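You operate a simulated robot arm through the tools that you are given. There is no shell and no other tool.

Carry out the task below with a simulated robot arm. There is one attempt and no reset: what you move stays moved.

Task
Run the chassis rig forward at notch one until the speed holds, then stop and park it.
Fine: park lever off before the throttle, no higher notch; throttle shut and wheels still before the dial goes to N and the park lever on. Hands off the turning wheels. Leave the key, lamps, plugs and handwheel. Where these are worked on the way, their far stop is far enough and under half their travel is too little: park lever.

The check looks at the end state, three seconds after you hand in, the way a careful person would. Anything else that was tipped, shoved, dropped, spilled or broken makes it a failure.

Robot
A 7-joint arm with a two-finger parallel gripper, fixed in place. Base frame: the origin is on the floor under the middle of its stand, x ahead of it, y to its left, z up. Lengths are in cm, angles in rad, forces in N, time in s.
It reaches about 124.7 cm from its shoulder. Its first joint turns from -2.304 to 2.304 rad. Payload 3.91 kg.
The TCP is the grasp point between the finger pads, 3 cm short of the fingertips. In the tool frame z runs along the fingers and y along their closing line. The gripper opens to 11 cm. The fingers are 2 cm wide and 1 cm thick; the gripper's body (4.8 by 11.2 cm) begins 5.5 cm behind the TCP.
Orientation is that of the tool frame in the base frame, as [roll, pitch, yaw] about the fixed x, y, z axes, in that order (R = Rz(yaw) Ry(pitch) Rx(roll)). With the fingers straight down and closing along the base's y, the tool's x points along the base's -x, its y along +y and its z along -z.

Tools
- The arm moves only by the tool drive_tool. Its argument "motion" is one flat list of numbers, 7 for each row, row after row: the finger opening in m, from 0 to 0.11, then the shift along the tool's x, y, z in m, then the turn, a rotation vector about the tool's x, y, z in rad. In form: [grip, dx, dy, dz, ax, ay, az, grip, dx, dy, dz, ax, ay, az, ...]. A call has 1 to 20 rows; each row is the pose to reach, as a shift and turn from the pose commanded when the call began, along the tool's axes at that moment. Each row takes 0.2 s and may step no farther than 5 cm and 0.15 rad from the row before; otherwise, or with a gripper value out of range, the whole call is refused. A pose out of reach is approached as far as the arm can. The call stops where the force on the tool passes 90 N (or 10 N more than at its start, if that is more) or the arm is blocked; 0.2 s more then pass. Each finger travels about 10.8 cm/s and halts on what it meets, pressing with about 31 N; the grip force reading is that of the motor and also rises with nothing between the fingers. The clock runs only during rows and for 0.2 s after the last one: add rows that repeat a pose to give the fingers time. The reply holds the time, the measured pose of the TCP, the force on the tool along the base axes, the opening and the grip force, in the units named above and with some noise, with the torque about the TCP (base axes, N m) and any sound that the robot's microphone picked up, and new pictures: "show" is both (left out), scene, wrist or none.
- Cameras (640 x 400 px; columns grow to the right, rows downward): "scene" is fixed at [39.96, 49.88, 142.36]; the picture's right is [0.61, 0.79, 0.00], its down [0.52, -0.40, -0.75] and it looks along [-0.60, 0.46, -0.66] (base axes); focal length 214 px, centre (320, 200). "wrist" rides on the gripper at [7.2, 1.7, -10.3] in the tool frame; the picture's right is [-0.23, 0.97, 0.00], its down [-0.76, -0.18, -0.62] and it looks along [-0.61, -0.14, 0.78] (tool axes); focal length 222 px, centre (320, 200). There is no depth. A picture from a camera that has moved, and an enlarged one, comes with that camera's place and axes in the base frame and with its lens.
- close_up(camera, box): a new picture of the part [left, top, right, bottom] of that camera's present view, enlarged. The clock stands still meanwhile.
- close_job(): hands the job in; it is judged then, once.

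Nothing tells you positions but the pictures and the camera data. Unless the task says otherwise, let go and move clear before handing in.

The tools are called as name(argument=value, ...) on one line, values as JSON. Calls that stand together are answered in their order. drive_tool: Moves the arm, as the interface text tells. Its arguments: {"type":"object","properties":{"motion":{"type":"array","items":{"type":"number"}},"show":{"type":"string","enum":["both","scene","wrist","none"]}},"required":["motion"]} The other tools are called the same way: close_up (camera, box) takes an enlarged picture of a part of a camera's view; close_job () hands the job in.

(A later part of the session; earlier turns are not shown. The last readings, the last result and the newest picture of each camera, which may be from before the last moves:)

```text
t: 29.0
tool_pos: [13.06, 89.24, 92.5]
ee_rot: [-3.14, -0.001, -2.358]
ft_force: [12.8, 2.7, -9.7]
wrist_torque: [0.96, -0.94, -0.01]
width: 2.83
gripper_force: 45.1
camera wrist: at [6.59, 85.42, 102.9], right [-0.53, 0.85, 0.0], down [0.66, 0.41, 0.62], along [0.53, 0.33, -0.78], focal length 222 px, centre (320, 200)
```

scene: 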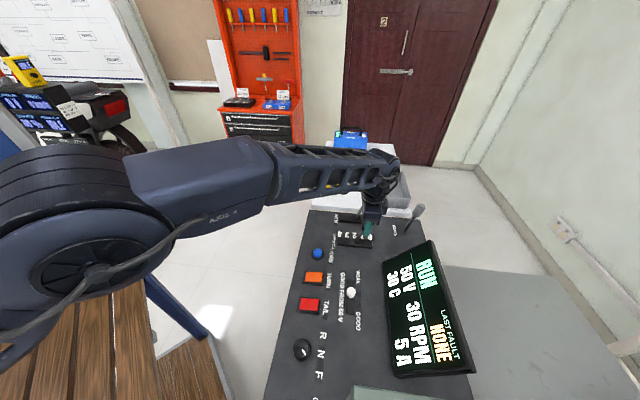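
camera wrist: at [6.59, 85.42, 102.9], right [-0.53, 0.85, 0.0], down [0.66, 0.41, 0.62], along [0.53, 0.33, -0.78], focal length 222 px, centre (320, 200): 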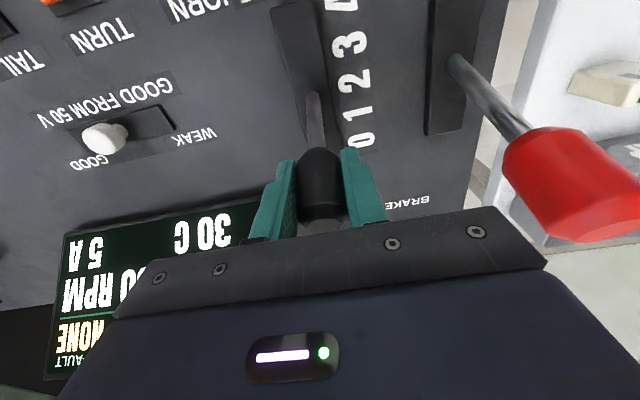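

The display shows RUN, 30 RPM, 5 A: the motor has started at notch 1. I'll hold still and watch the speed.

drive_tool(motion=[0.018, 0, 0, 0, 0, 0, 0, 0.018, 0, 0, 0, 0, 0, 0, 0.018, 0, 0, 0, 0, 0, 0, 0.018, 0, 0, 0, 0, 0, 0, 0.018, 0, 0, 0, 0, 0, 0], show="scene")

```text
t: 30.2
tool_pos: [12.92, 89.25, 92.41]
ee_rot: [-3.14, -0.002, -2.359]
ft_force: [16.6, -7.2, -15.3]
wrist_torque: [0.78, -0.82, -0.06]
width: 2.82
gripper_force: 45.1
```

scene: 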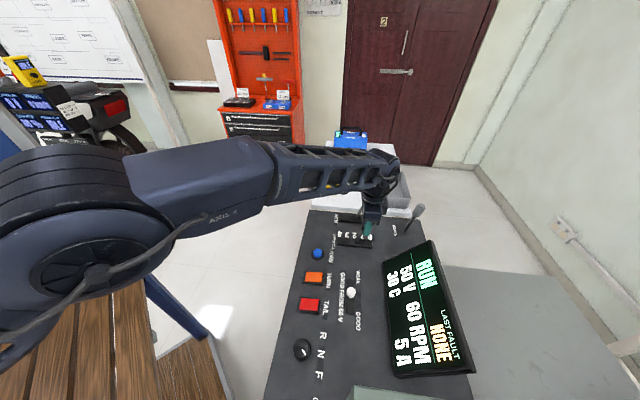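

The speed has climbed to 60 RPM at 5 A and may still be rising. I'll keep holding and keep watching.

drive_tool(motion=[0.018, 0, 0, 0, 0, 0, 0, 0.018, 0, 0, 0, 0, 0, 0, 0.018, 0, 0, 0, 0, 0, 0, 0.018, 0, 0, 0, 0, 0, 0, 0.018, 0, 0, 0, 0, 0, 0, 0.018, 0, 0, 0, 0, 0, 0, 0.018, 0, 0, 0, 0, 0, 0, 0.018, 0, 0, 0, 0, 0, 0, 0.018, 0, 0, 0, 0, 0, 0, 0.018, 0, 0, 0, 0, 0, 0], show="scene")

close_up(camera="scene", box=[370, 235, 490, 380])

```text
t: 32.4
tool_pos: [12.97, 89.32, 92.53]
ee_rot: [-3.142, -0.001, -2.356]
ft_force: [19.3, -19.7, -23.2]
wrist_torque: [0.41, -0.45, -0.1]
width: 2.83
gripper_force: 44.8
```

scene: 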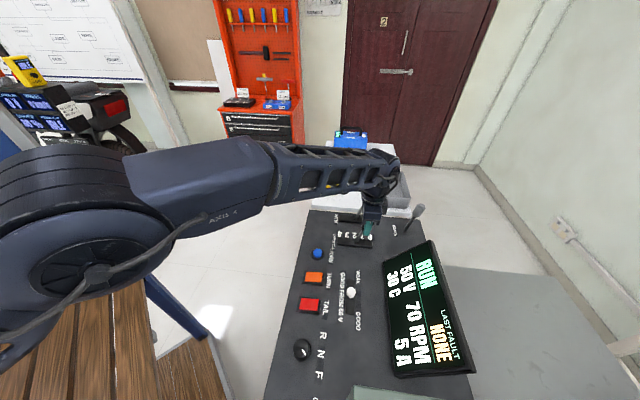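

```text
2.76 times, centred on (430, 308) of scene
camera zoom: at [39.96, 49.88, 142.36], right [0.61, 0.79, 0.0], down [0.52, -0.4, -0.75], along [-0.6, 0.46, -0.66], focal length 592 px, centre (17, -97)
```

zoom: 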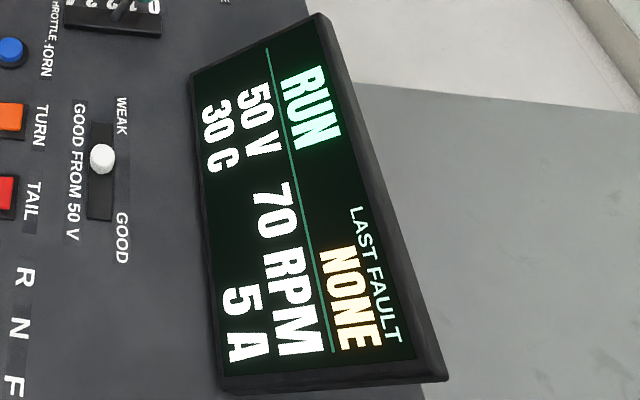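

It reads 70 RPM. I'll keep holding at notch 1 to see whether it settles there.

drive_tool(motion=[0.018, 0, 0, 0, 0, 0, 0, 0.018, 0, 0, 0, 0, 0, 0, 0.018, 0, 0, 0, 0, 0, 0, 0.018, 0, 0, 0, 0, 0, 0, 0.018, 0, 0, 0, 0, 0, 0, 0.018, 0, 0, 0, 0, 0, 0, 0.018, 0, 0, 0, 0, 0, 0, 0.018, 0, 0, 0, 0, 0, 0, 0.018, 0, 0, 0, 0, 0, 0, 0.018, 0, 0, 0, 0, 0, 0], show="both")

close_up(camera="scene", box=[370, 235, 490, 380])

```text
t: 34.6
tool_pos: [13.04, 89.27, 92.51]
ee_rot: [3.141, 0.0, -2.357]
ft_force: [17.5, -25.5, -25.1]
wrist_torque: [0.03, -0.17, -0.07]
width: 2.85
gripper_force: 44.4
camera wrist: at [6.57, 85.4, 102.93], right [-0.53, 0.85, 0.0], down [0.67, 0.41, 0.62], along [0.53, 0.33, -0.78], focal length 222 px, centre (320, 200)
```

scene: 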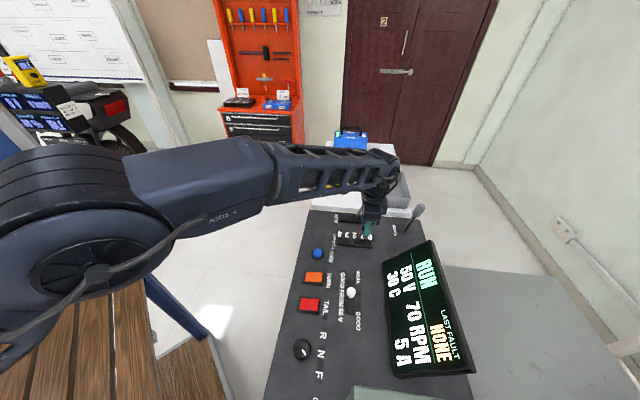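
wrist: 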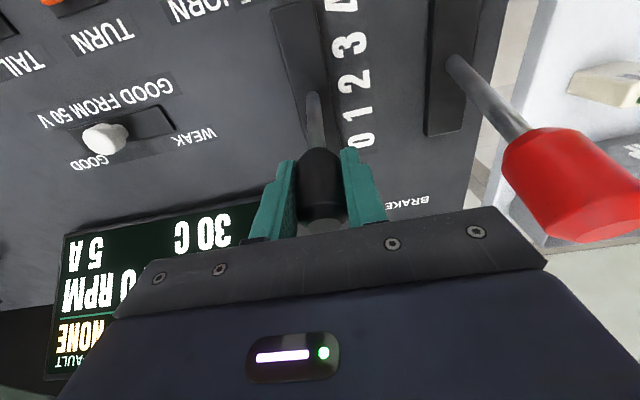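

```text
2.76 times, centred on (430, 308) of scene
camera zoom: at [39.96, 49.88, 142.36], right [0.61, 0.79, 0.0], down [0.52, -0.4, -0.75], along [-0.6, 0.46, -0.66], focal length 592 px, centre (17, -97)
```

zoom: 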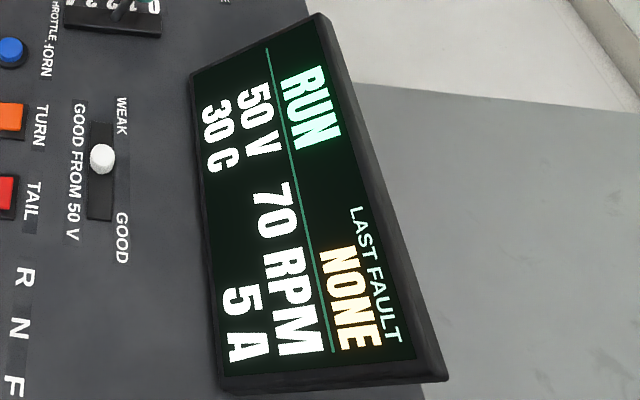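

It still reads 70 RPM, 5 A after 2 s. I'll give it 4 s more to be sure the speed truly holds.

drive_tool(motion=[0.018, 0, 0, 0, 0, 0, 0, 0.018, 0, 0, 0, 0, 0, 0, 0.018, 0, 0, 0, 0, 0, 0, 0.018, 0, 0, 0, 0, 0, 0, 0.018, 0, 0, 0, 0, 0, 0, 0.018, 0, 0, 0, 0, 0, 0, 0.018, 0, 0, 0, 0, 0, 0, 0.018, 0, 0, 0, 0, 0, 0, 0.018, 0, 0, 0, 0, 0, 0, 0.018, 0, 0, 0, 0, 0, 0, 0.018, 0, 0, 0, 0, 0, 0, 0.018, 0, 0, 0, 0, 0, 0, 0.018, 0, 0, 0, 0, 0, 0, 0.018, 0, 0, 0, 0, 0, 0, 0.018, 0, 0, 0, 0, 0, 0, 0.018, 0, 0, 0, 0, 0, 0, 0.018, 0, 0, 0, 0, 0, 0, 0.018, 0, 0, 0, 0, 0, 0, 0.018, 0, 0, 0, 0, 0, 0, 0.018, 0, 0, 0, 0, 0, 0], show="scene")

close_up(camera="scene", box=[370, 235, 490, 380])

```text
t: 38.8
tool_pos: [12.82, 89.37, 92.48]
ee_rot: [-3.14, -0.001, -2.359]
ft_force: [12.4, -26.7, -27.1]
wrist_torque: [-0.28, 0.12, -0.08]
width: 2.87
gripper_force: 44.7
```

scene: 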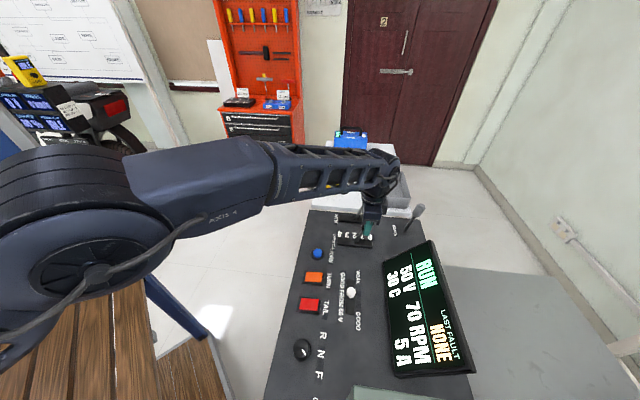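

```text
2.76 times, centred on (430, 308) of scene
camera zoom: at [39.96, 49.88, 142.36], right [0.61, 0.79, 0.0], down [0.52, -0.4, -0.75], along [-0.6, 0.46, -0.66], focal length 592 px, centre (17, -97)
```

zoom: 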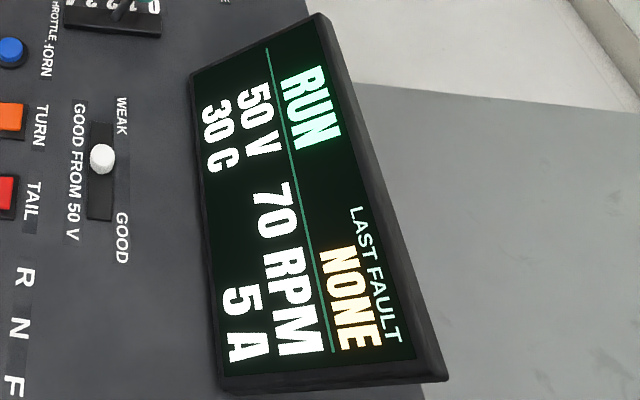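

The speed has held at 70 RPM for over 6 s. Now I'll push the throttle back to 0 along the same arc.

drive_tool(motion=[0.018, -0.006, 0, 0.002, 0, 0, 0, 0.018, -0.012, 0, 0.005, 0, 0, 0, 0.018, -0.018, 0, 0.008, 0, 0, 0, 0.018, -0.0235, 0, 0.0115, 0, 0, 0, 0.018, -0.0255, 0, 0.013, 0, 0, 0, 0.018, -0.0255, 0, 0.013, 0, 0, 0])

```text
t: 40.2
tool_pos: [14.69, 91.07, 91.63]
ee_rot: [3.139, 0.001, -2.358]
ft_force: [1.8, -23.7, 23.7]
wrist_torque: [-1.06, 0.45, 0.18]
width: 2.85
gripper_force: 44.8
camera wrist: at [8.35, 87.13, 101.99], right [-0.53, 0.85, 0.0], down [0.67, 0.41, 0.62], along [0.53, 0.33, -0.78], focal length 222 px, centre (320, 200)
```

scene: 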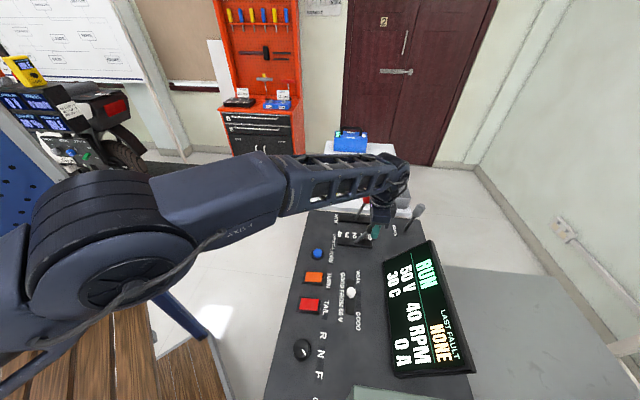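
wrist: 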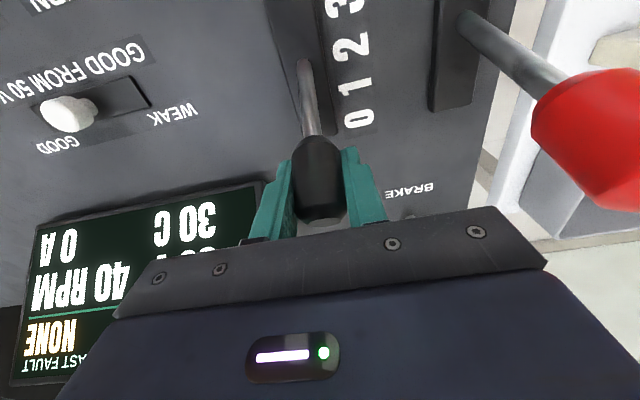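

The current is 0 A and the wheels are coasting down through 40 RPM; the throttle is shut. I'll release the knob and rise straight up.

drive_tool(motion=[0.045, 0, 0, 0, 0, 0, 0, 0.065, 0, 0, 0, 0, 0, 0, 0.065, 0, 0, 0, 0, 0, 0, 0.065, 0, 0, -0.04, 0, 0, 0, 0.065, 0, 0, -0.08, 0, 0, 0, 0.065, 0, 0, -0.12, 0, 0, 0, 0.065, 0, 0, -0.15, 0, 0, 0, 0.065, 0, 0, -0.15, 0, 0, 0])

close_up(camera="scene", box=[320, 180, 490, 380])

```text
t: 42.0
tool_pos: [14.98, 91.0, 106.47]
ee_rot: [3.141, 0.0, -2.358]
ft_force: [0.4, -0.1, -0.5]
wrist_torque: [0.01, 0.01, -0.01]
width: 6.52
gripper_force: 0.0
camera wrist: at [8.58, 87.12, 116.84], right [-0.53, 0.85, 0.0], down [0.67, 0.41, 0.62], along [0.53, 0.33, -0.78], focal length 222 px, centre (320, 200)
```

scene: 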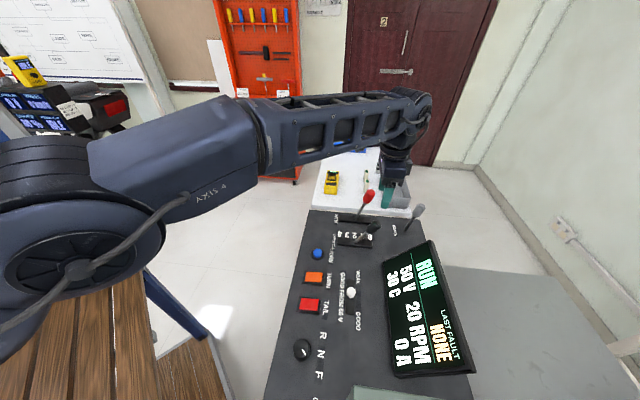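
wrist: 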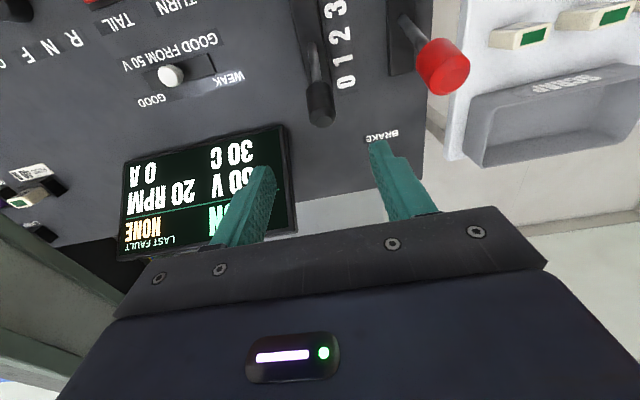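

```text
2.00 times, centred on (405, 280) of scene
camera zoom: at [39.96, 49.88, 142.36], right [0.61, 0.79, 0.0], down [0.52, -0.4, -0.75], along [-0.6, 0.46, -0.66], focal length 429 px, centre (150, 40)
```

zoom: 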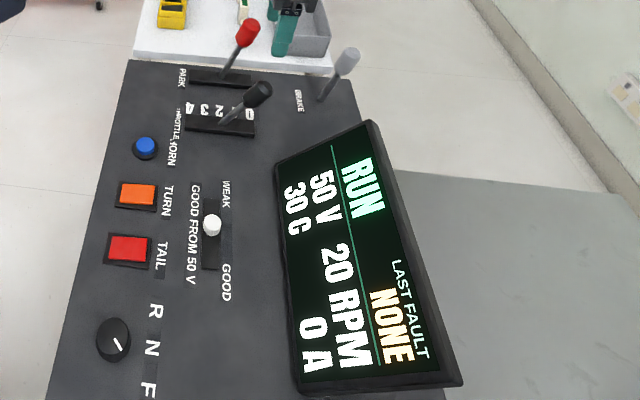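

Throttle is at 0, current 0 A and 20 RPM still falling. I'll move back above the dial, turning the tool as I go, and wait there for standstill.

drive_tool(motion=[0.065, 0.0196, -0.0363, 0.0027, 0, 0, 0.081, 0.065, 0.0391, -0.0726, 0.0055, 0, 0, 0.162, 0.065, 0.0587, -0.1089, 0.0082, 0, 0, 0.243, 0.065, 0.0782, -0.1452, 0.011, 0, 0, 0.324, 0.065, 0.0978, -0.1816, 0.0137, 0, 0, 0.405, 0.065, 0.1173, -0.2179, 0.0165, 0, 0, 0.486, 0.065, 0.1369, -0.2542, 0.0192, 0, 0, 0.567, 0.065, 0.1564, -0.2905, 0.022, 0, 0, 0.648, 0.065, 0.176, -0.3268, 0.0247, 0, 0, 0.728, 0.065, 0.176, -0.3268, 0.0247, 0, 0, 0.728])

close_up(camera="wrist", box=[240, 40, 440, 165])

close_up(camera="scene", box=[320, 180, 490, 380])

```text
t: 44.2
tool_pos: [25.04, 55.38, 104.02]
ee_rot: [-3.141, 0.0, -3.088]
ft_force: [0.1, -0.2, 0.7]
wrist_torque: [0.01, 0.01, -0.04]
width: 6.49
gripper_force: 0.0
camera wrist: at [17.75, 56.63, 114.38], right [0.17, 0.98, 0.0], down [0.77, -0.14, 0.62], along [0.61, -0.11, -0.78], focal length 222 px, centre (320, 200)
```

scene: 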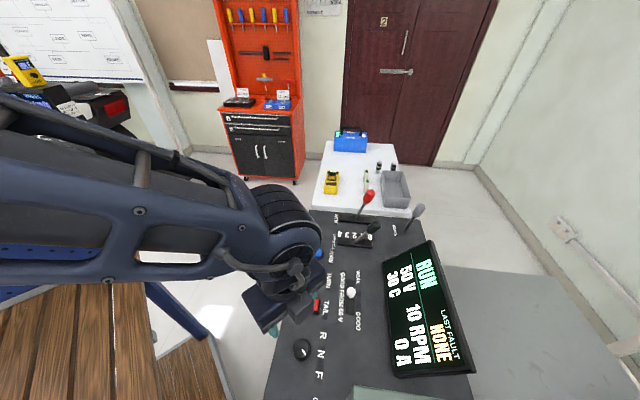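
wrist: 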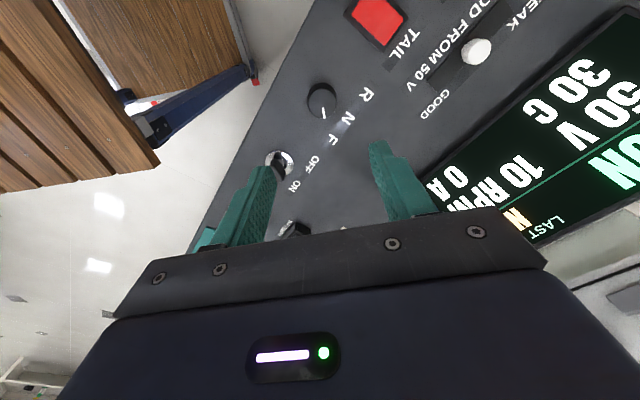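

```text
3.20 times, centred on (340, 102) of wrist
camera zoom: at [17.75, 56.63, 114.38], right [0.17, 0.98, 0.0], down [0.77, -0.14, 0.62], along [0.61, -0.11, -0.78], focal length 711 px, centre (256, 512)
```

zoom: 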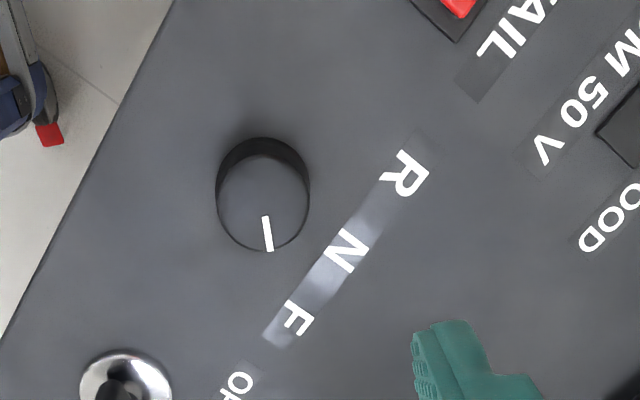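

```text
2.00 times, centred on (405, 280) of scene
camera zoom: at [39.96, 49.88, 142.36], right [0.61, 0.79, 0.0], down [0.52, -0.4, -0.75], along [-0.6, 0.46, -0.66], focal length 429 px, centre (150, 40)
```

zoom: 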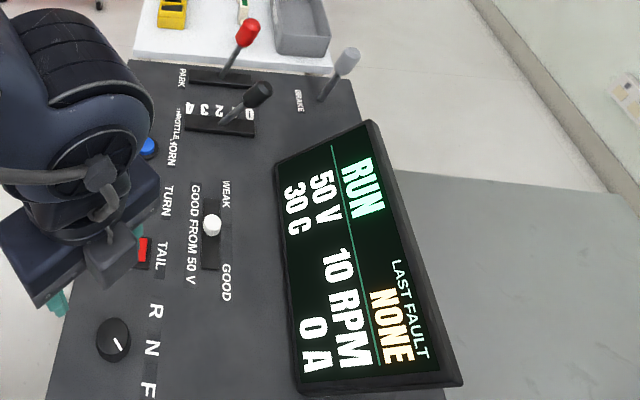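

It's down to 10 RPM, and the dial pointer is still at F. I'll go down to just above the dial without touching it while the wheels run out.

drive_tool(motion=[0.065, -0.003, 0.0025, 0.04, 0, 0, 0, 0.065, -0.003, 0.0025, 0.08, 0, 0, 0, 0.065, -0.003, 0.0025, 0.12, 0, 0, 0, 0.065, -0.003, 0.0025, 0.15, 0, 0, 0, 0.065, -0.003, 0.0025, 0.15, 0, 0, 0, 0.065, -0.003, 0.0025, 0.15, 0, 0, 0])

close_up(camera="wrist", box=[220, 90, 420, 215])

close_up(camera="scene", box=[320, 180, 490, 380])

```text
t: 45.6
tool_pos: [25.44, 55.86, 88.59]
ee_rot: [3.142, -0.001, -3.086]
ft_force: [0.6, -0.9, 0.4]
wrist_torque: [-0.01, -0.01, 0.02]
width: 6.51
gripper_force: 0.1
camera wrist: at [18.1, 57.12, 99.06], right [0.17, 0.98, 0.0], down [0.77, -0.14, 0.62], along [0.61, -0.11, -0.78], focal length 222 px, centre (320, 200)
```

scene: 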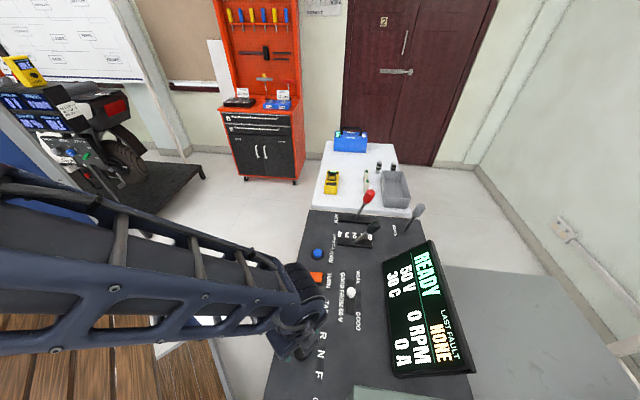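
wrist: 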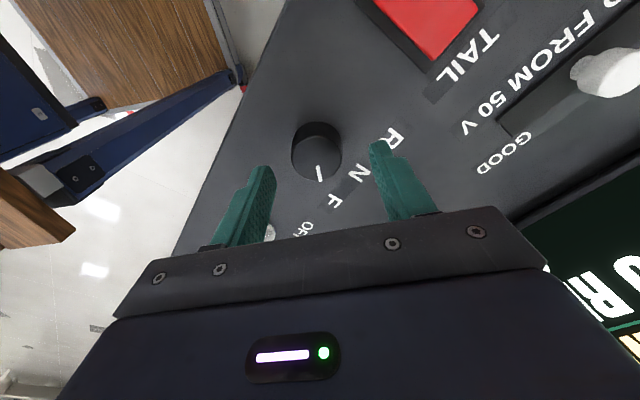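

```text
3.20 times, centred on (320, 152) of wrist
camera zoom: at [18.1, 57.12, 99.06], right [0.17, 0.98, 0.0], down [0.77, -0.14, 0.62], along [0.61, -0.11, -0.78], focal length 711 px, centre (320, 352)
```

zoom: 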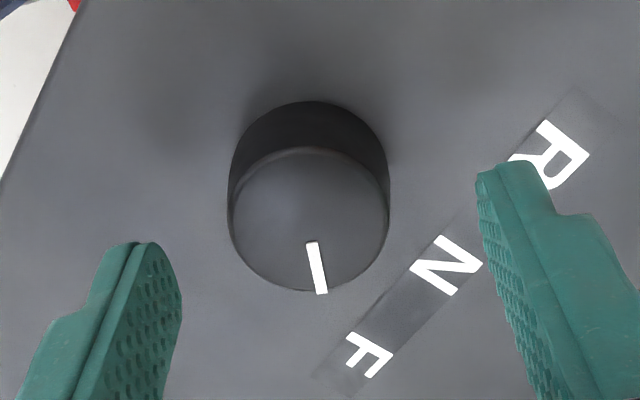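

```text
2.00 times, centred on (405, 280) of scene
camera zoom: at [39.96, 49.88, 142.36], right [0.61, 0.79, 0.0], down [0.52, -0.4, -0.75], along [-0.6, 0.46, -0.66], focal length 429 px, centre (150, 40)
```

zoom: 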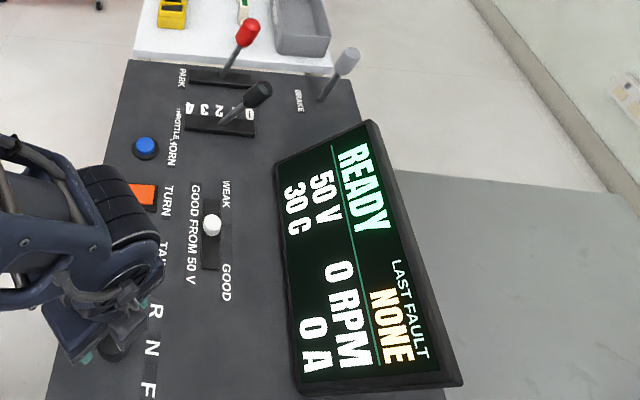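

The display now shows READY and 0 RPM, but it rounds to tens, so I'll wait a few more seconds to be sure the wheels are still before touching the dial.

drive_tool(motion=[0.065, 0, -0.002, 0, 0, 0, 0, 0.065, 0, -0.002, 0, 0, 0, 0, 0.065, 0, -0.002, 0, 0, 0, 0, 0.065, 0, -0.002, 0, 0, 0, 0, 0.065, 0, -0.002, 0, 0, 0, 0, 0.065, 0, -0.002, 0, 0, 0, 0, 0.065, 0, -0.002, 0, 0, 0, 0, 0.065, 0, -0.002, 0, 0, 0, 0, 0.065, 0, -0.002, 0, 0, 0, 0, 0.065, 0, -0.002, 0, 0, 0, 0, 0.065, 0, -0.002, 0, 0, 0, 0, 0.065, 0, -0.002, 0, 0, 0, 0, 0.065, 0, -0.002, 0, 0, 0, 0, 0.065, 0, -0.002, 0, 0, 0, 0, 0.065, 0, -0.002, 0, 0, 0, 0, 0.065, 0, -0.002, 0, 0, 0, 0, 0.065, 0, -0.002, 0, 0, 0, 0, 0.065, 0, -0.002, 0, 0, 0, 0, 0.065, 0, -0.002, 0, 0, 0, 0, 0.065, 0, -0.002, 0, 0, 0, 0])

close_up(camera="scene", box=[320, 180, 490, 380])

```text
t: 49.8
tool_pos: [25.66, 55.67, 88.75]
ee_rot: [3.141, 0.0, -3.086]
ft_force: [0.3, 0.0, 0.3]
wrist_torque: [0.0, -0.01, 0.01]
width: 6.47
gripper_force: 0.1
camera wrist: at [18.17, 56.94, 99.13], right [0.17, 0.98, 0.0], down [0.77, -0.14, 0.62], along [0.61, -0.11, -0.78], focal length 222 px, centre (320, 200)
```

scene: 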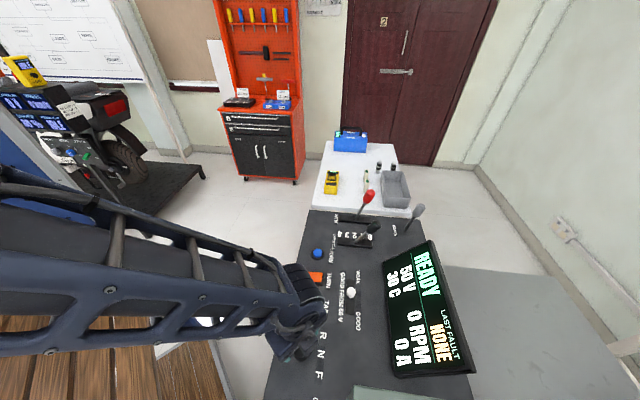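
wrist: 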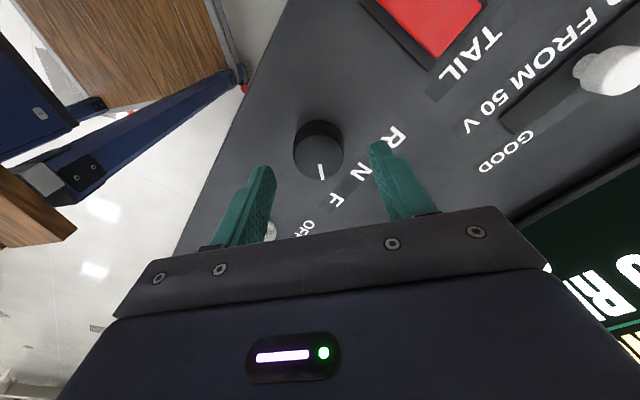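

```text
2.00 times, centred on (405, 280) of scene
camera zoom: at [39.96, 49.88, 142.36], right [0.61, 0.79, 0.0], down [0.52, -0.4, -0.75], along [-0.6, 0.46, -0.66], focal length 429 px, centre (150, 40)
```

zoom: 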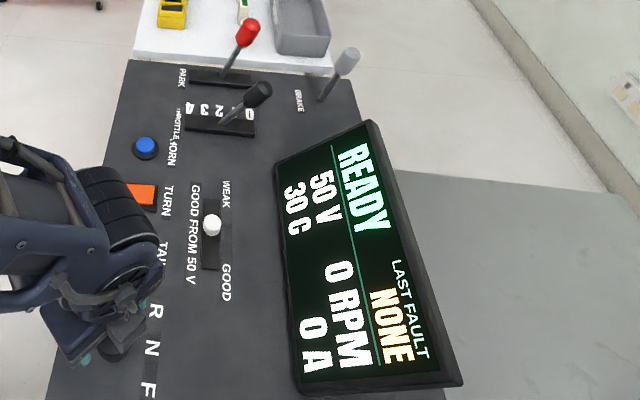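

It still shows READY, 0 RPM. I'll wait 3 s more, then go down and close on the dial.

drive_tool(motion=[0.065, 0, 0, 0, 0, 0, 0, 0.065, 0, 0, 0, 0, 0, 0, 0.065, 0, 0, 0, 0, 0, 0, 0.065, 0, 0, 0, 0, 0, 0, 0.065, 0, 0, 0, 0, 0, 0, 0.065, 0, 0, 0, 0, 0, 0, 0.065, 0, 0, 0, 0, 0, 0, 0.065, 0, 0, 0, 0, 0, 0, 0.065, 0, 0, 0, 0, 0, 0, 0.065, 0, 0, 0, 0, 0, 0, 0.065, 0, 0, 0, 0, 0, 0, 0.065, 0, 0, 0, 0, 0, 0, 0.065, 0, 0, 0.01, 0, 0, 0, 0.065, 0, 0, 0.0205, 0, 0, 0, 0.065, 0, 0, 0.0205, 0, 0, 0, 0.045, 0, 0, 0.0205, 0, 0, 0, 0.03, 0, 0, 0.0205, 0, 0, 0, 0.025, 0, 0, 0.0205, 0, 0, 0, 0.025, 0, 0, 0.0205, 0, 0, 0])

```text
t: 53.8
tool_pos: [25.57, 55.58, 86.61]
ee_rot: [-3.139, -0.001, -3.086]
ft_force: [7.4, -38.6, 8.6]
wrist_torque: [-1.54, -0.46, -0.07]
width: 3.71
gripper_force: 45.0
camera wrist: at [18.26, 56.84, 97.01], right [0.17, 0.98, 0.0], down [0.77, -0.13, 0.62], along [0.61, -0.11, -0.78], focal length 222 px, centre (320, 200)
```

scene: 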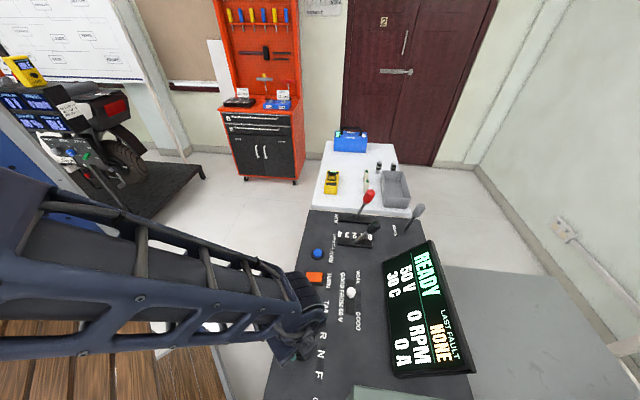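
wrist: 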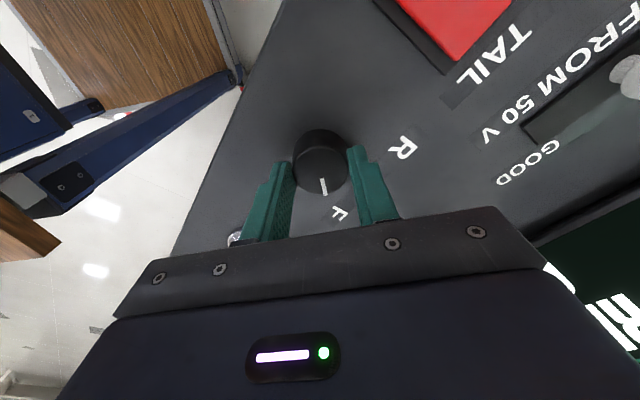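

The dial is held. I'll turn it back counter-clockwise to N while easing the side load.

drive_tool(motion=[0.025, 0, -0.001, 0, 0, 0, -0.05, 0.025, 0, -0.002, 0, 0, 0, -0.15, 0.025, 0, -0.002, 0, 0, 0, -0.25, 0.025, 0, -0.002, 0, 0, 0, -0.35, 0.025, 0, -0.002, 0, 0, 0, -0.45, 0.025, 0, -0.002, 0, 0, 0, -0.55, 0.025, 0, -0.002, 0, 0, 0, -0.65, 0.025, 0, -0.002, 0, 0, 0, -0.76, 0.025, 0, -0.002, 0, 0, 0, -0.76])

close_up(camera="wrist", box=[240, 110, 440, 235])

```text
t: 55.8
tool_pos: [25.75, 55.43, 86.68]
ee_rot: [-3.141, -0.002, -2.325]
ft_force: [12.9, -38.3, -29.9]
wrist_torque: [-1.29, 0.18, -0.07]
width: 3.7
gripper_force: 44.7
camera wrist: at [19.47, 51.31, 97.17], right [-0.55, 0.83, 0.0], down [0.65, 0.43, 0.62], along [0.52, 0.34, -0.78], focal length 222 px, centre (320, 200)
```

scene: 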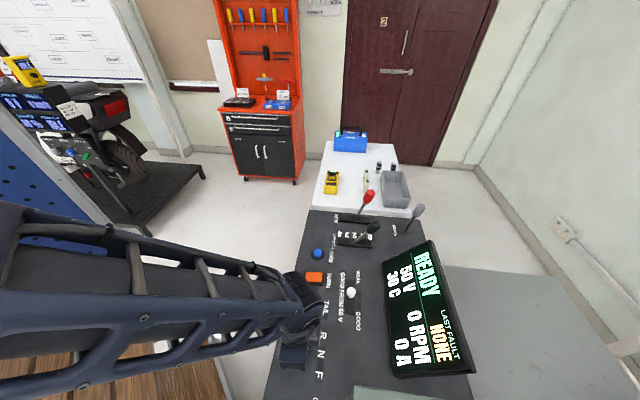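
wrist: 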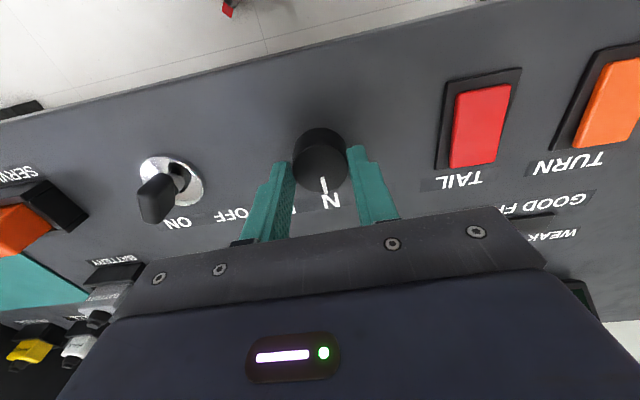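

```text
3.20 times, centred on (340, 172) of wrist
camera zoom: at [19.47, 51.31, 97.17], right [-0.55, 0.83, 0.0], down [0.65, 0.43, 0.62], along [0.52, 0.34, -0.78], focal length 711 px, centre (256, 288)
```

zoom: 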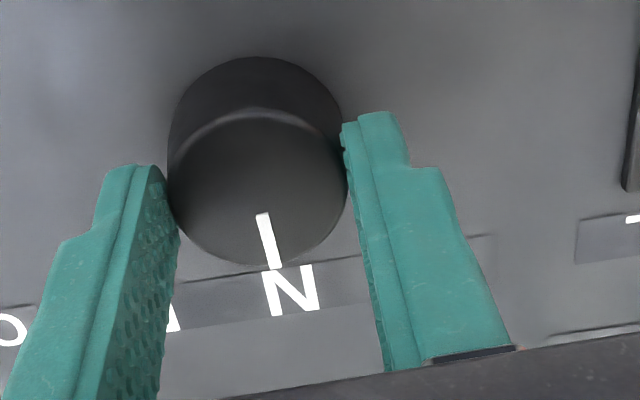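

The pointer is back at N. I'll release the dial, rise and check that it stays there.

drive_tool(motion=[0.045, 0, 0, 0, 0, 0, 0, 0.065, 0, 0, 0, 0, 0, 0, 0.065, 0, 0, -0.03, 0, 0, 0, 0.065, 0, 0, -0.07, 0, 0, 0, 0.065, 0, 0, -0.12, 0, 0, 0, 0.065, 0, 0, -0.17, 0, 0, 0, 0.065, 0, 0, -0.21, 0, 0, 0, 0.065, 0, 0, -0.21, 0, 0, 0])

close_up(camera="wrist", box=[220, 40, 420, 165])

close_up(camera="scene", box=[270, 180, 490, 400])

```text
t: 57.6
tool_pos: [25.69, 55.33, 108.07]
ee_rot: [-3.142, 0.001, -2.326]
ft_force: [0.2, 0.2, 0.1]
wrist_torque: [0.01, 0.05, -0.02]
width: 6.54
gripper_force: 0.0
camera wrist: at [19.45, 51.2, 118.53], right [-0.55, 0.83, 0.0], down [0.65, 0.43, 0.62], along [0.52, 0.34, -0.78], focal length 222 px, centre (320, 200)
```

scene: 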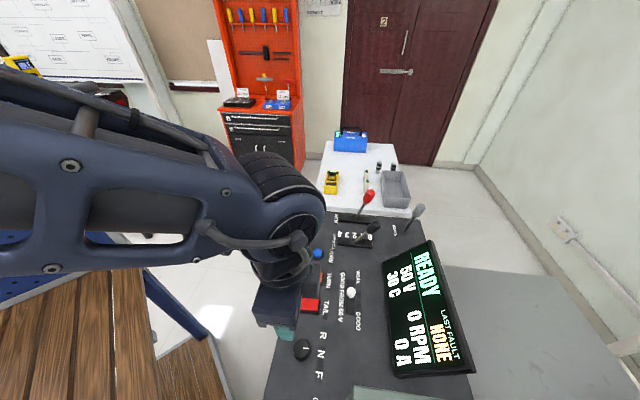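
wrist: 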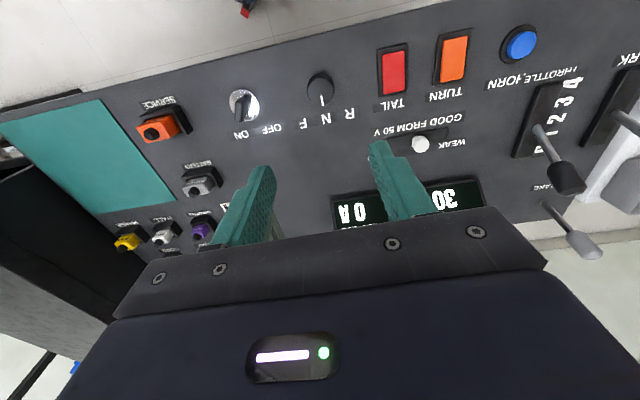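

```text
3.20 times, centred on (320, 102) of wrist
camera zoom: at [19.45, 51.2, 118.53], right [-0.55, 0.83, 0.0], down [0.65, 0.43, 0.62], along [0.52, 0.34, -0.78], focal length 711 px, centre (320, 512)
```

zoom: 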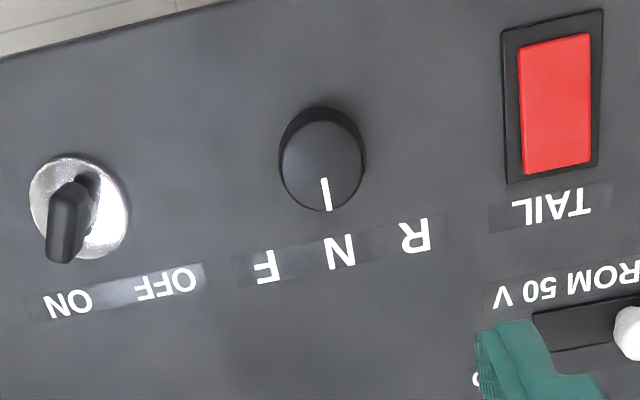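

```text
1.82 times, centred on (380, 290) of scene
camera zoom: at [39.96, 49.88, 142.36], right [0.61, 0.79, 0.0], down [0.52, -0.4, -0.75], along [-0.6, 0.46, -0.66], focal length 390 px, centre (211, 36)
```

zoom: 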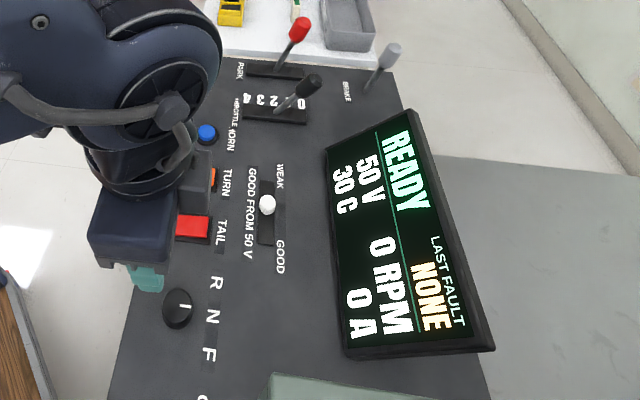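

The dial stays at N, the display shows READY, 0 RPM, 0 A, and the throttle is at 0. Now I'll go back above the park lever, tilting the tool outward as before.

drive_tool(motion=[0.07, -0.0132, 0.0439, -0.0018, 0, -0.03, -0.003, 0.07, -0.0264, 0.0878, -0.0036, 0, -0.06, -0.006, 0.07, -0.0397, 0.1316, -0.0054, 0, -0.09, -0.009, 0.07, -0.0529, 0.1755, -0.0072, 0, -0.12, -0.012, 0.07, -0.0661, 0.2194, -0.009, 0, -0.15, -0.015, 0.07, -0.0793, 0.2633, -0.0108, 0, -0.18, -0.018, 0.07, -0.0925, 0.3072, -0.0126, 0, -0.21, -0.021, 0.07, -0.1058, 0.351, -0.0144, 0, -0.24, -0.024, 0.07, -0.119, 0.3949, -0.0162, 0, -0.27, -0.027, 0.07, -0.1322, 0.4388, -0.018, 0, -0.3, -0.03, 0.07, -0.1322, 0.4388, -0.018, 0, -0.3, -0.03])

close_up(camera="wrist", box=[220, 30, 420, 155])

```text
t: 60.0
tool_pos: [2.86, 95.29, 109.77]
ee_rot: [-3.136, 0.301, -2.294]
ft_force: [-1.1, -0.6, 0.2]
wrist_torque: [0.01, 0.02, -0.03]
width: 7.0
gripper_force: 0.0
camera wrist: at [-5.1, 88.9, 117.54], right [-0.58, 0.81, 0.06], down [0.49, 0.29, 0.82], along [0.65, 0.51, -0.57], focal length 222 px, centre (320, 200)
```

scene: 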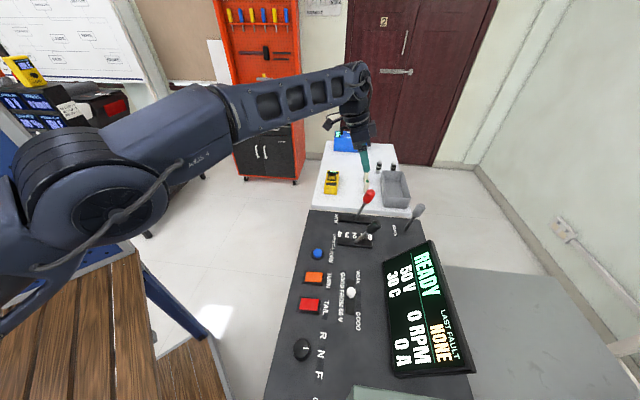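
wrist: 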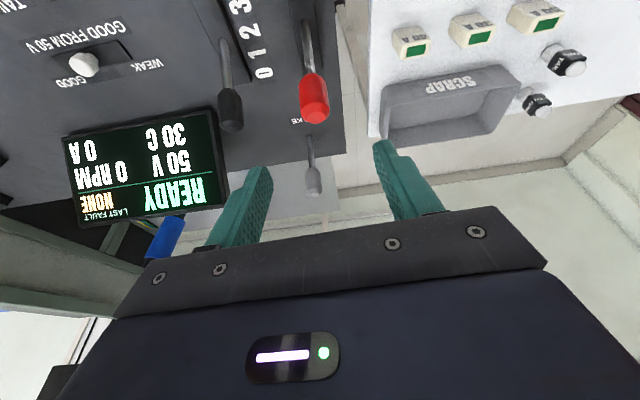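

```text
3.20 times, centred on (320, 92) of wrist
camera zoom: at [-5.1, 88.9, 117.54], right [-0.58, 0.81, 0.06], down [0.49, 0.29, 0.82], along [0.65, 0.51, -0.57], focal length 711 px, centre (320, 544)
```

zoom: 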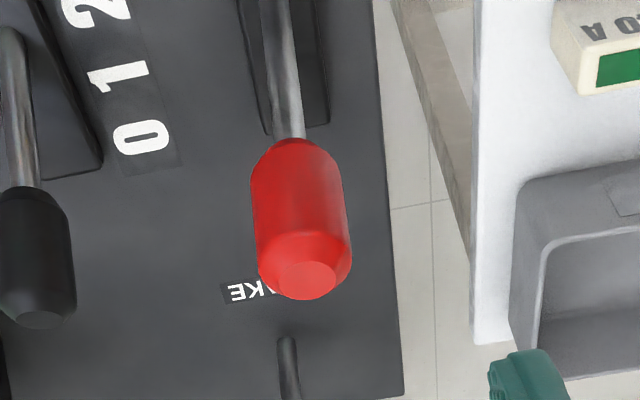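

I'm above the park lever again; the yaw is 0.06 rad off, which I'll correct while going down around the knob at about (5.4, 97.4, 95.3).

drive_tool(motion=[0.07, 0.0117, -0.0053, 0.03, 0.009, 0, 0.03, 0.07, 0.0117, -0.0053, 0.065, 0.018, 0, 0.059, 0.07, 0.0117, -0.0053, 0.1, 0.018, 0, 0.059, 0.07, 0.0117, -0.0053, 0.13, 0.018, 0, 0.059, 0.07, 0.0117, -0.0053, 0.148, 0.018, 0, 0.059, 0.07, 0.0117, -0.0053, 0.148, 0.018, 0, 0.059])

```text
t: 61.4
tool_pos: [5.06, 97.11, 95.15]
ee_rot: [-3.139, 0.3, -2.358]
ft_force: [-0.4, 0.2, 0.8]
wrist_torque: [-0.01, -0.01, 0.01]
width: 6.98
gripper_force: 0.0
camera wrist: at [-3.23, 91.35, 102.97], right [-0.53, 0.84, 0.06], down [0.51, 0.26, 0.82], along [0.68, 0.47, -0.57], focal length 222 px, centre (320, 200)
```

scene: 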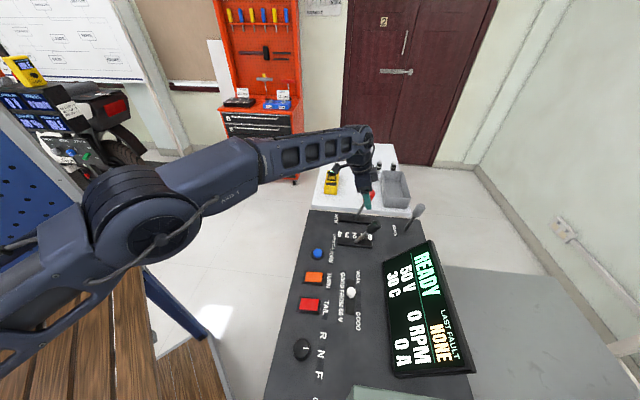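
wrist: 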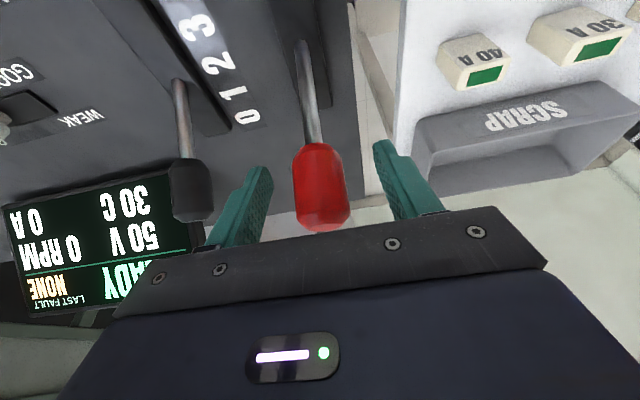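

The knob is centred between the pads. I'll grip it.

drive_tool(motion=[0.05, 0, 0, 0, 0, 0, 0, 0.03, 0, 0, 0, 0, 0, 0, 0.02, 0, 0, 0, 0, 0, 0, 0.02, 0, 0, 0, 0, 0, 0], show="wrist")

```text
t: 62.4
tool_pos: [5.17, 97.12, 95.13]
ee_rot: [-3.135, 0.3, -2.359]
ft_force: [8.1, -18.6, -2.3]
wrist_torque: [-0.1, 0.35, -0.27]
width: 3.04
gripper_force: 45.4
camera wrist: at [-3.16, 91.3, 102.98], right [-0.53, 0.84, 0.06], down [0.51, 0.26, 0.82], along [0.68, 0.47, -0.57], focal length 222 px, centre (320, 200)
```

wrist: 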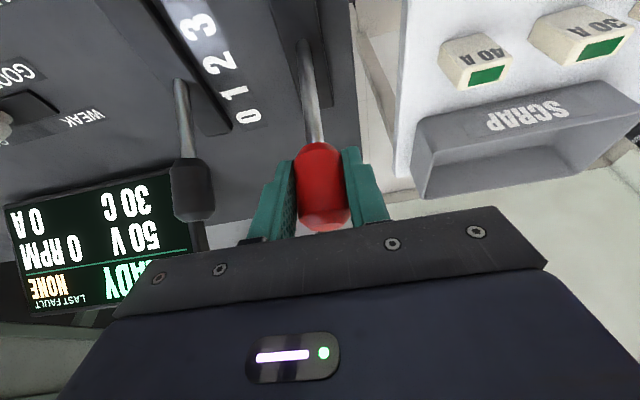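

I have the knob. I'll pull it toward me along its arc to the PARK stop.

drive_tool(motion=[0.02, 0.008, -0.0005, -0.0045, 0, 0, 0, 0.02, 0.0172, -0.0005, -0.0087, 0, 0, 0, 0.02, 0.0266, -0.0005, -0.012, 0, 0, 0, 0.02, 0.0363, -0.0005, -0.0146, 0, 0, 0, 0.02, 0.0462, -0.0005, -0.0163, 0, 0, 0, 0.02, 0.0564, -0.0005, -0.0173, 0, 0, 0, 0.02, 0.0616, -0.0005, -0.0174, 0, 0, 0, 0.02, 0.0642, -0.0005, -0.0174, 0, 0, 0, 0.02, 0.0642, -0.0005, -0.0174, 0, 0, 0])

```text
t: 64.4
tool_pos: [0.53, 92.47, 95.11]
ee_rot: [-3.14, 0.303, -2.356]
ft_force: [-4.0, 10.8, 22.4]
wrist_torque: [1.42, -0.67, 0.19]
width: 3.03
gripper_force: 44.7
camera wrist: at [-7.78, 86.62, 102.87], right [-0.53, 0.84, 0.07], down [0.51, 0.26, 0.82], along [0.68, 0.47, -0.57], focal length 222 px, centre (320, 200)
```

scene: 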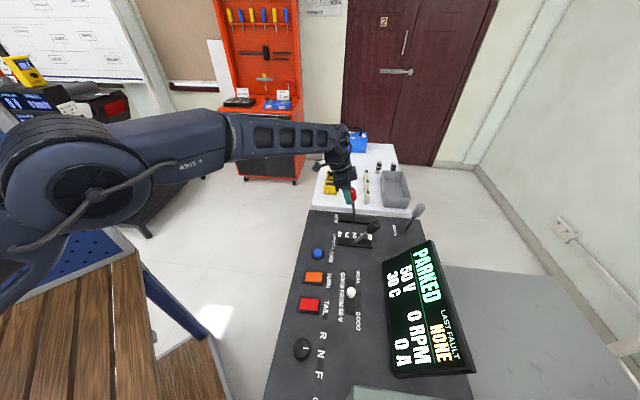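
wrist: 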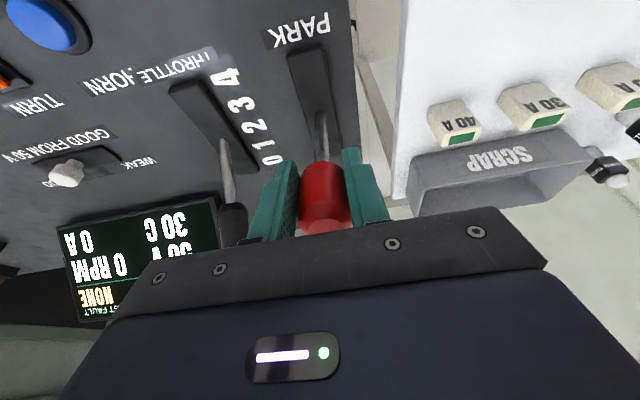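

The display reads PARKED and the knob is back near where it began. I'll pull a touch more to seat it on its stop.

drive_tool(motion=[0.02, 0.003, 0, 0, 0, 0, 0, 0.02, 0.0055, 0, 0, 0, 0, 0, 0.02, 0.0055, 0, 0, 0, 0, 0], show="wrist")

```text
t: 65.2
tool_pos: [0.3, 92.2, 95.01]
ee_rot: [-3.14, 0.302, -2.356]
ft_force: [-13.6, 15.4, 26.6]
wrist_torque: [1.26, -0.72, 0.19]
width: 3.02
gripper_force: 45.3
camera wrist: at [-8.1, 86.3, 102.65], right [-0.53, 0.84, 0.07], down [0.51, 0.26, 0.82], along [0.68, 0.47, -0.57], focal length 222 px, centre (320, 200)
```

wrist: 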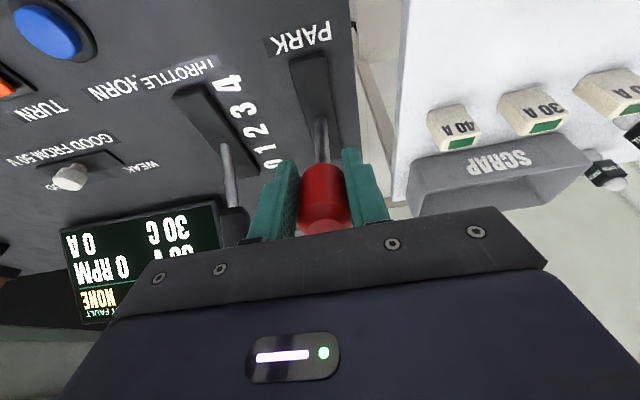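

There is no stop force yet. I'll pull 5 mm more and watch it.

drive_tool(motion=[0.02, 0.003, 0, 0.0005, 0, 0, 0, 0.02, 0.006, 0, 0.001, 0, 0, 0, 0.02, 0.006, 0, 0.001, 0, 0, 0], show="wrist")

```text
t: 66.0
tool_pos: [-0.23, 91.71, 94.68]
ee_rot: [-3.137, 0.302, -2.355]
ft_force: [-18.2, 19.9, 28.2]
wrist_torque: [1.25, -0.17, 0.27]
width: 3.02
gripper_force: 45.1
camera wrist: at [-8.52, 85.88, 102.35], right [-0.53, 0.84, 0.06], down [0.51, 0.26, 0.82], along [0.68, 0.47, -0.57], focal length 222 px, centre (320, 200)
```

wrist: 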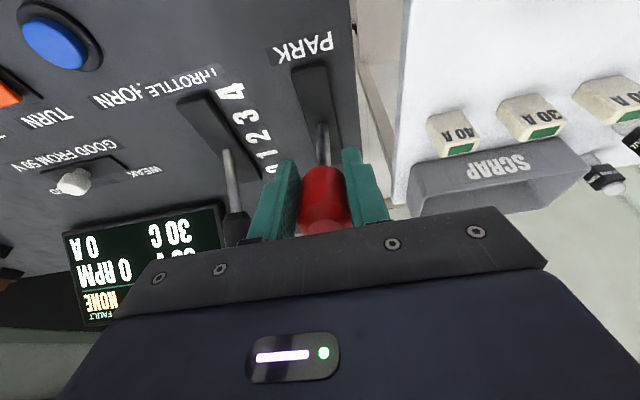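

The knob now stands at about its original place, still without a clear stop. I'll try 5 mm more and check whether the resistance rises.

drive_tool(motion=[0.02, 0.003, 0, 0.0007, 0, 0, 0, 0.02, 0.006, 0, 0.0015, 0, 0, 0, 0.02, 0.006, 0, 0.0015, 0, 0, 0], show="both")

close_up(camera="scene", box=[300, 150, 440, 250])

```text
t: 66.8
tool_pos: [-0.27, 91.21, 93.77]
ee_rot: [-3.135, 0.298, -2.356]
ft_force: [-1.1, -0.8, -4.2]
wrist_torque: [-0.21, 0.06, 0.03]
width: 2.03
gripper_force: 0.4
camera wrist: at [-8.72, 85.44, 101.59], right [-0.53, 0.84, 0.06], down [0.51, 0.26, 0.82], along [0.68, 0.47, -0.57], focal length 222 px, centre (320, 200)
```

scene: 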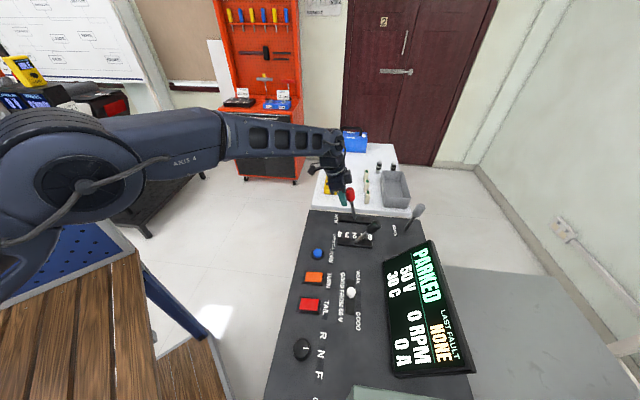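
wrist: 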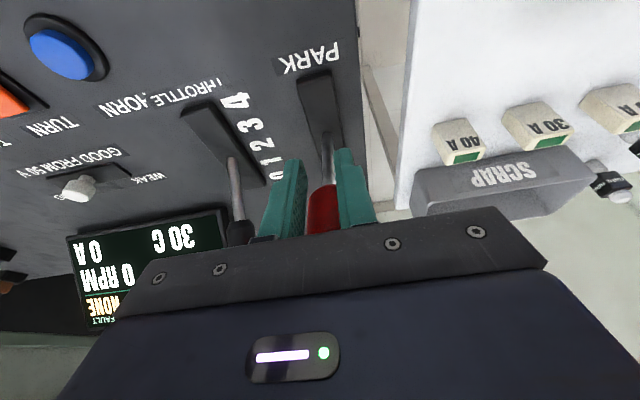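

```text
4.00 times, centred on (370, 200) of scene
camera zoom: at [39.96, 49.88, 142.36], right [0.61, 0.79, 0.0], down [0.52, -0.4, -0.75], along [-0.6, 0.46, -0.66], focal length 858 px, centre (120, 200)
```

zoom: 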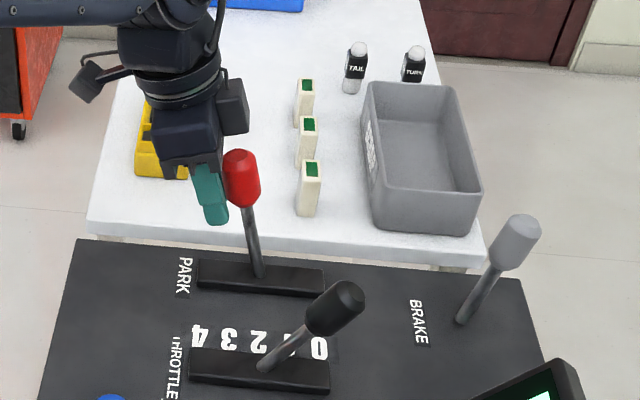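

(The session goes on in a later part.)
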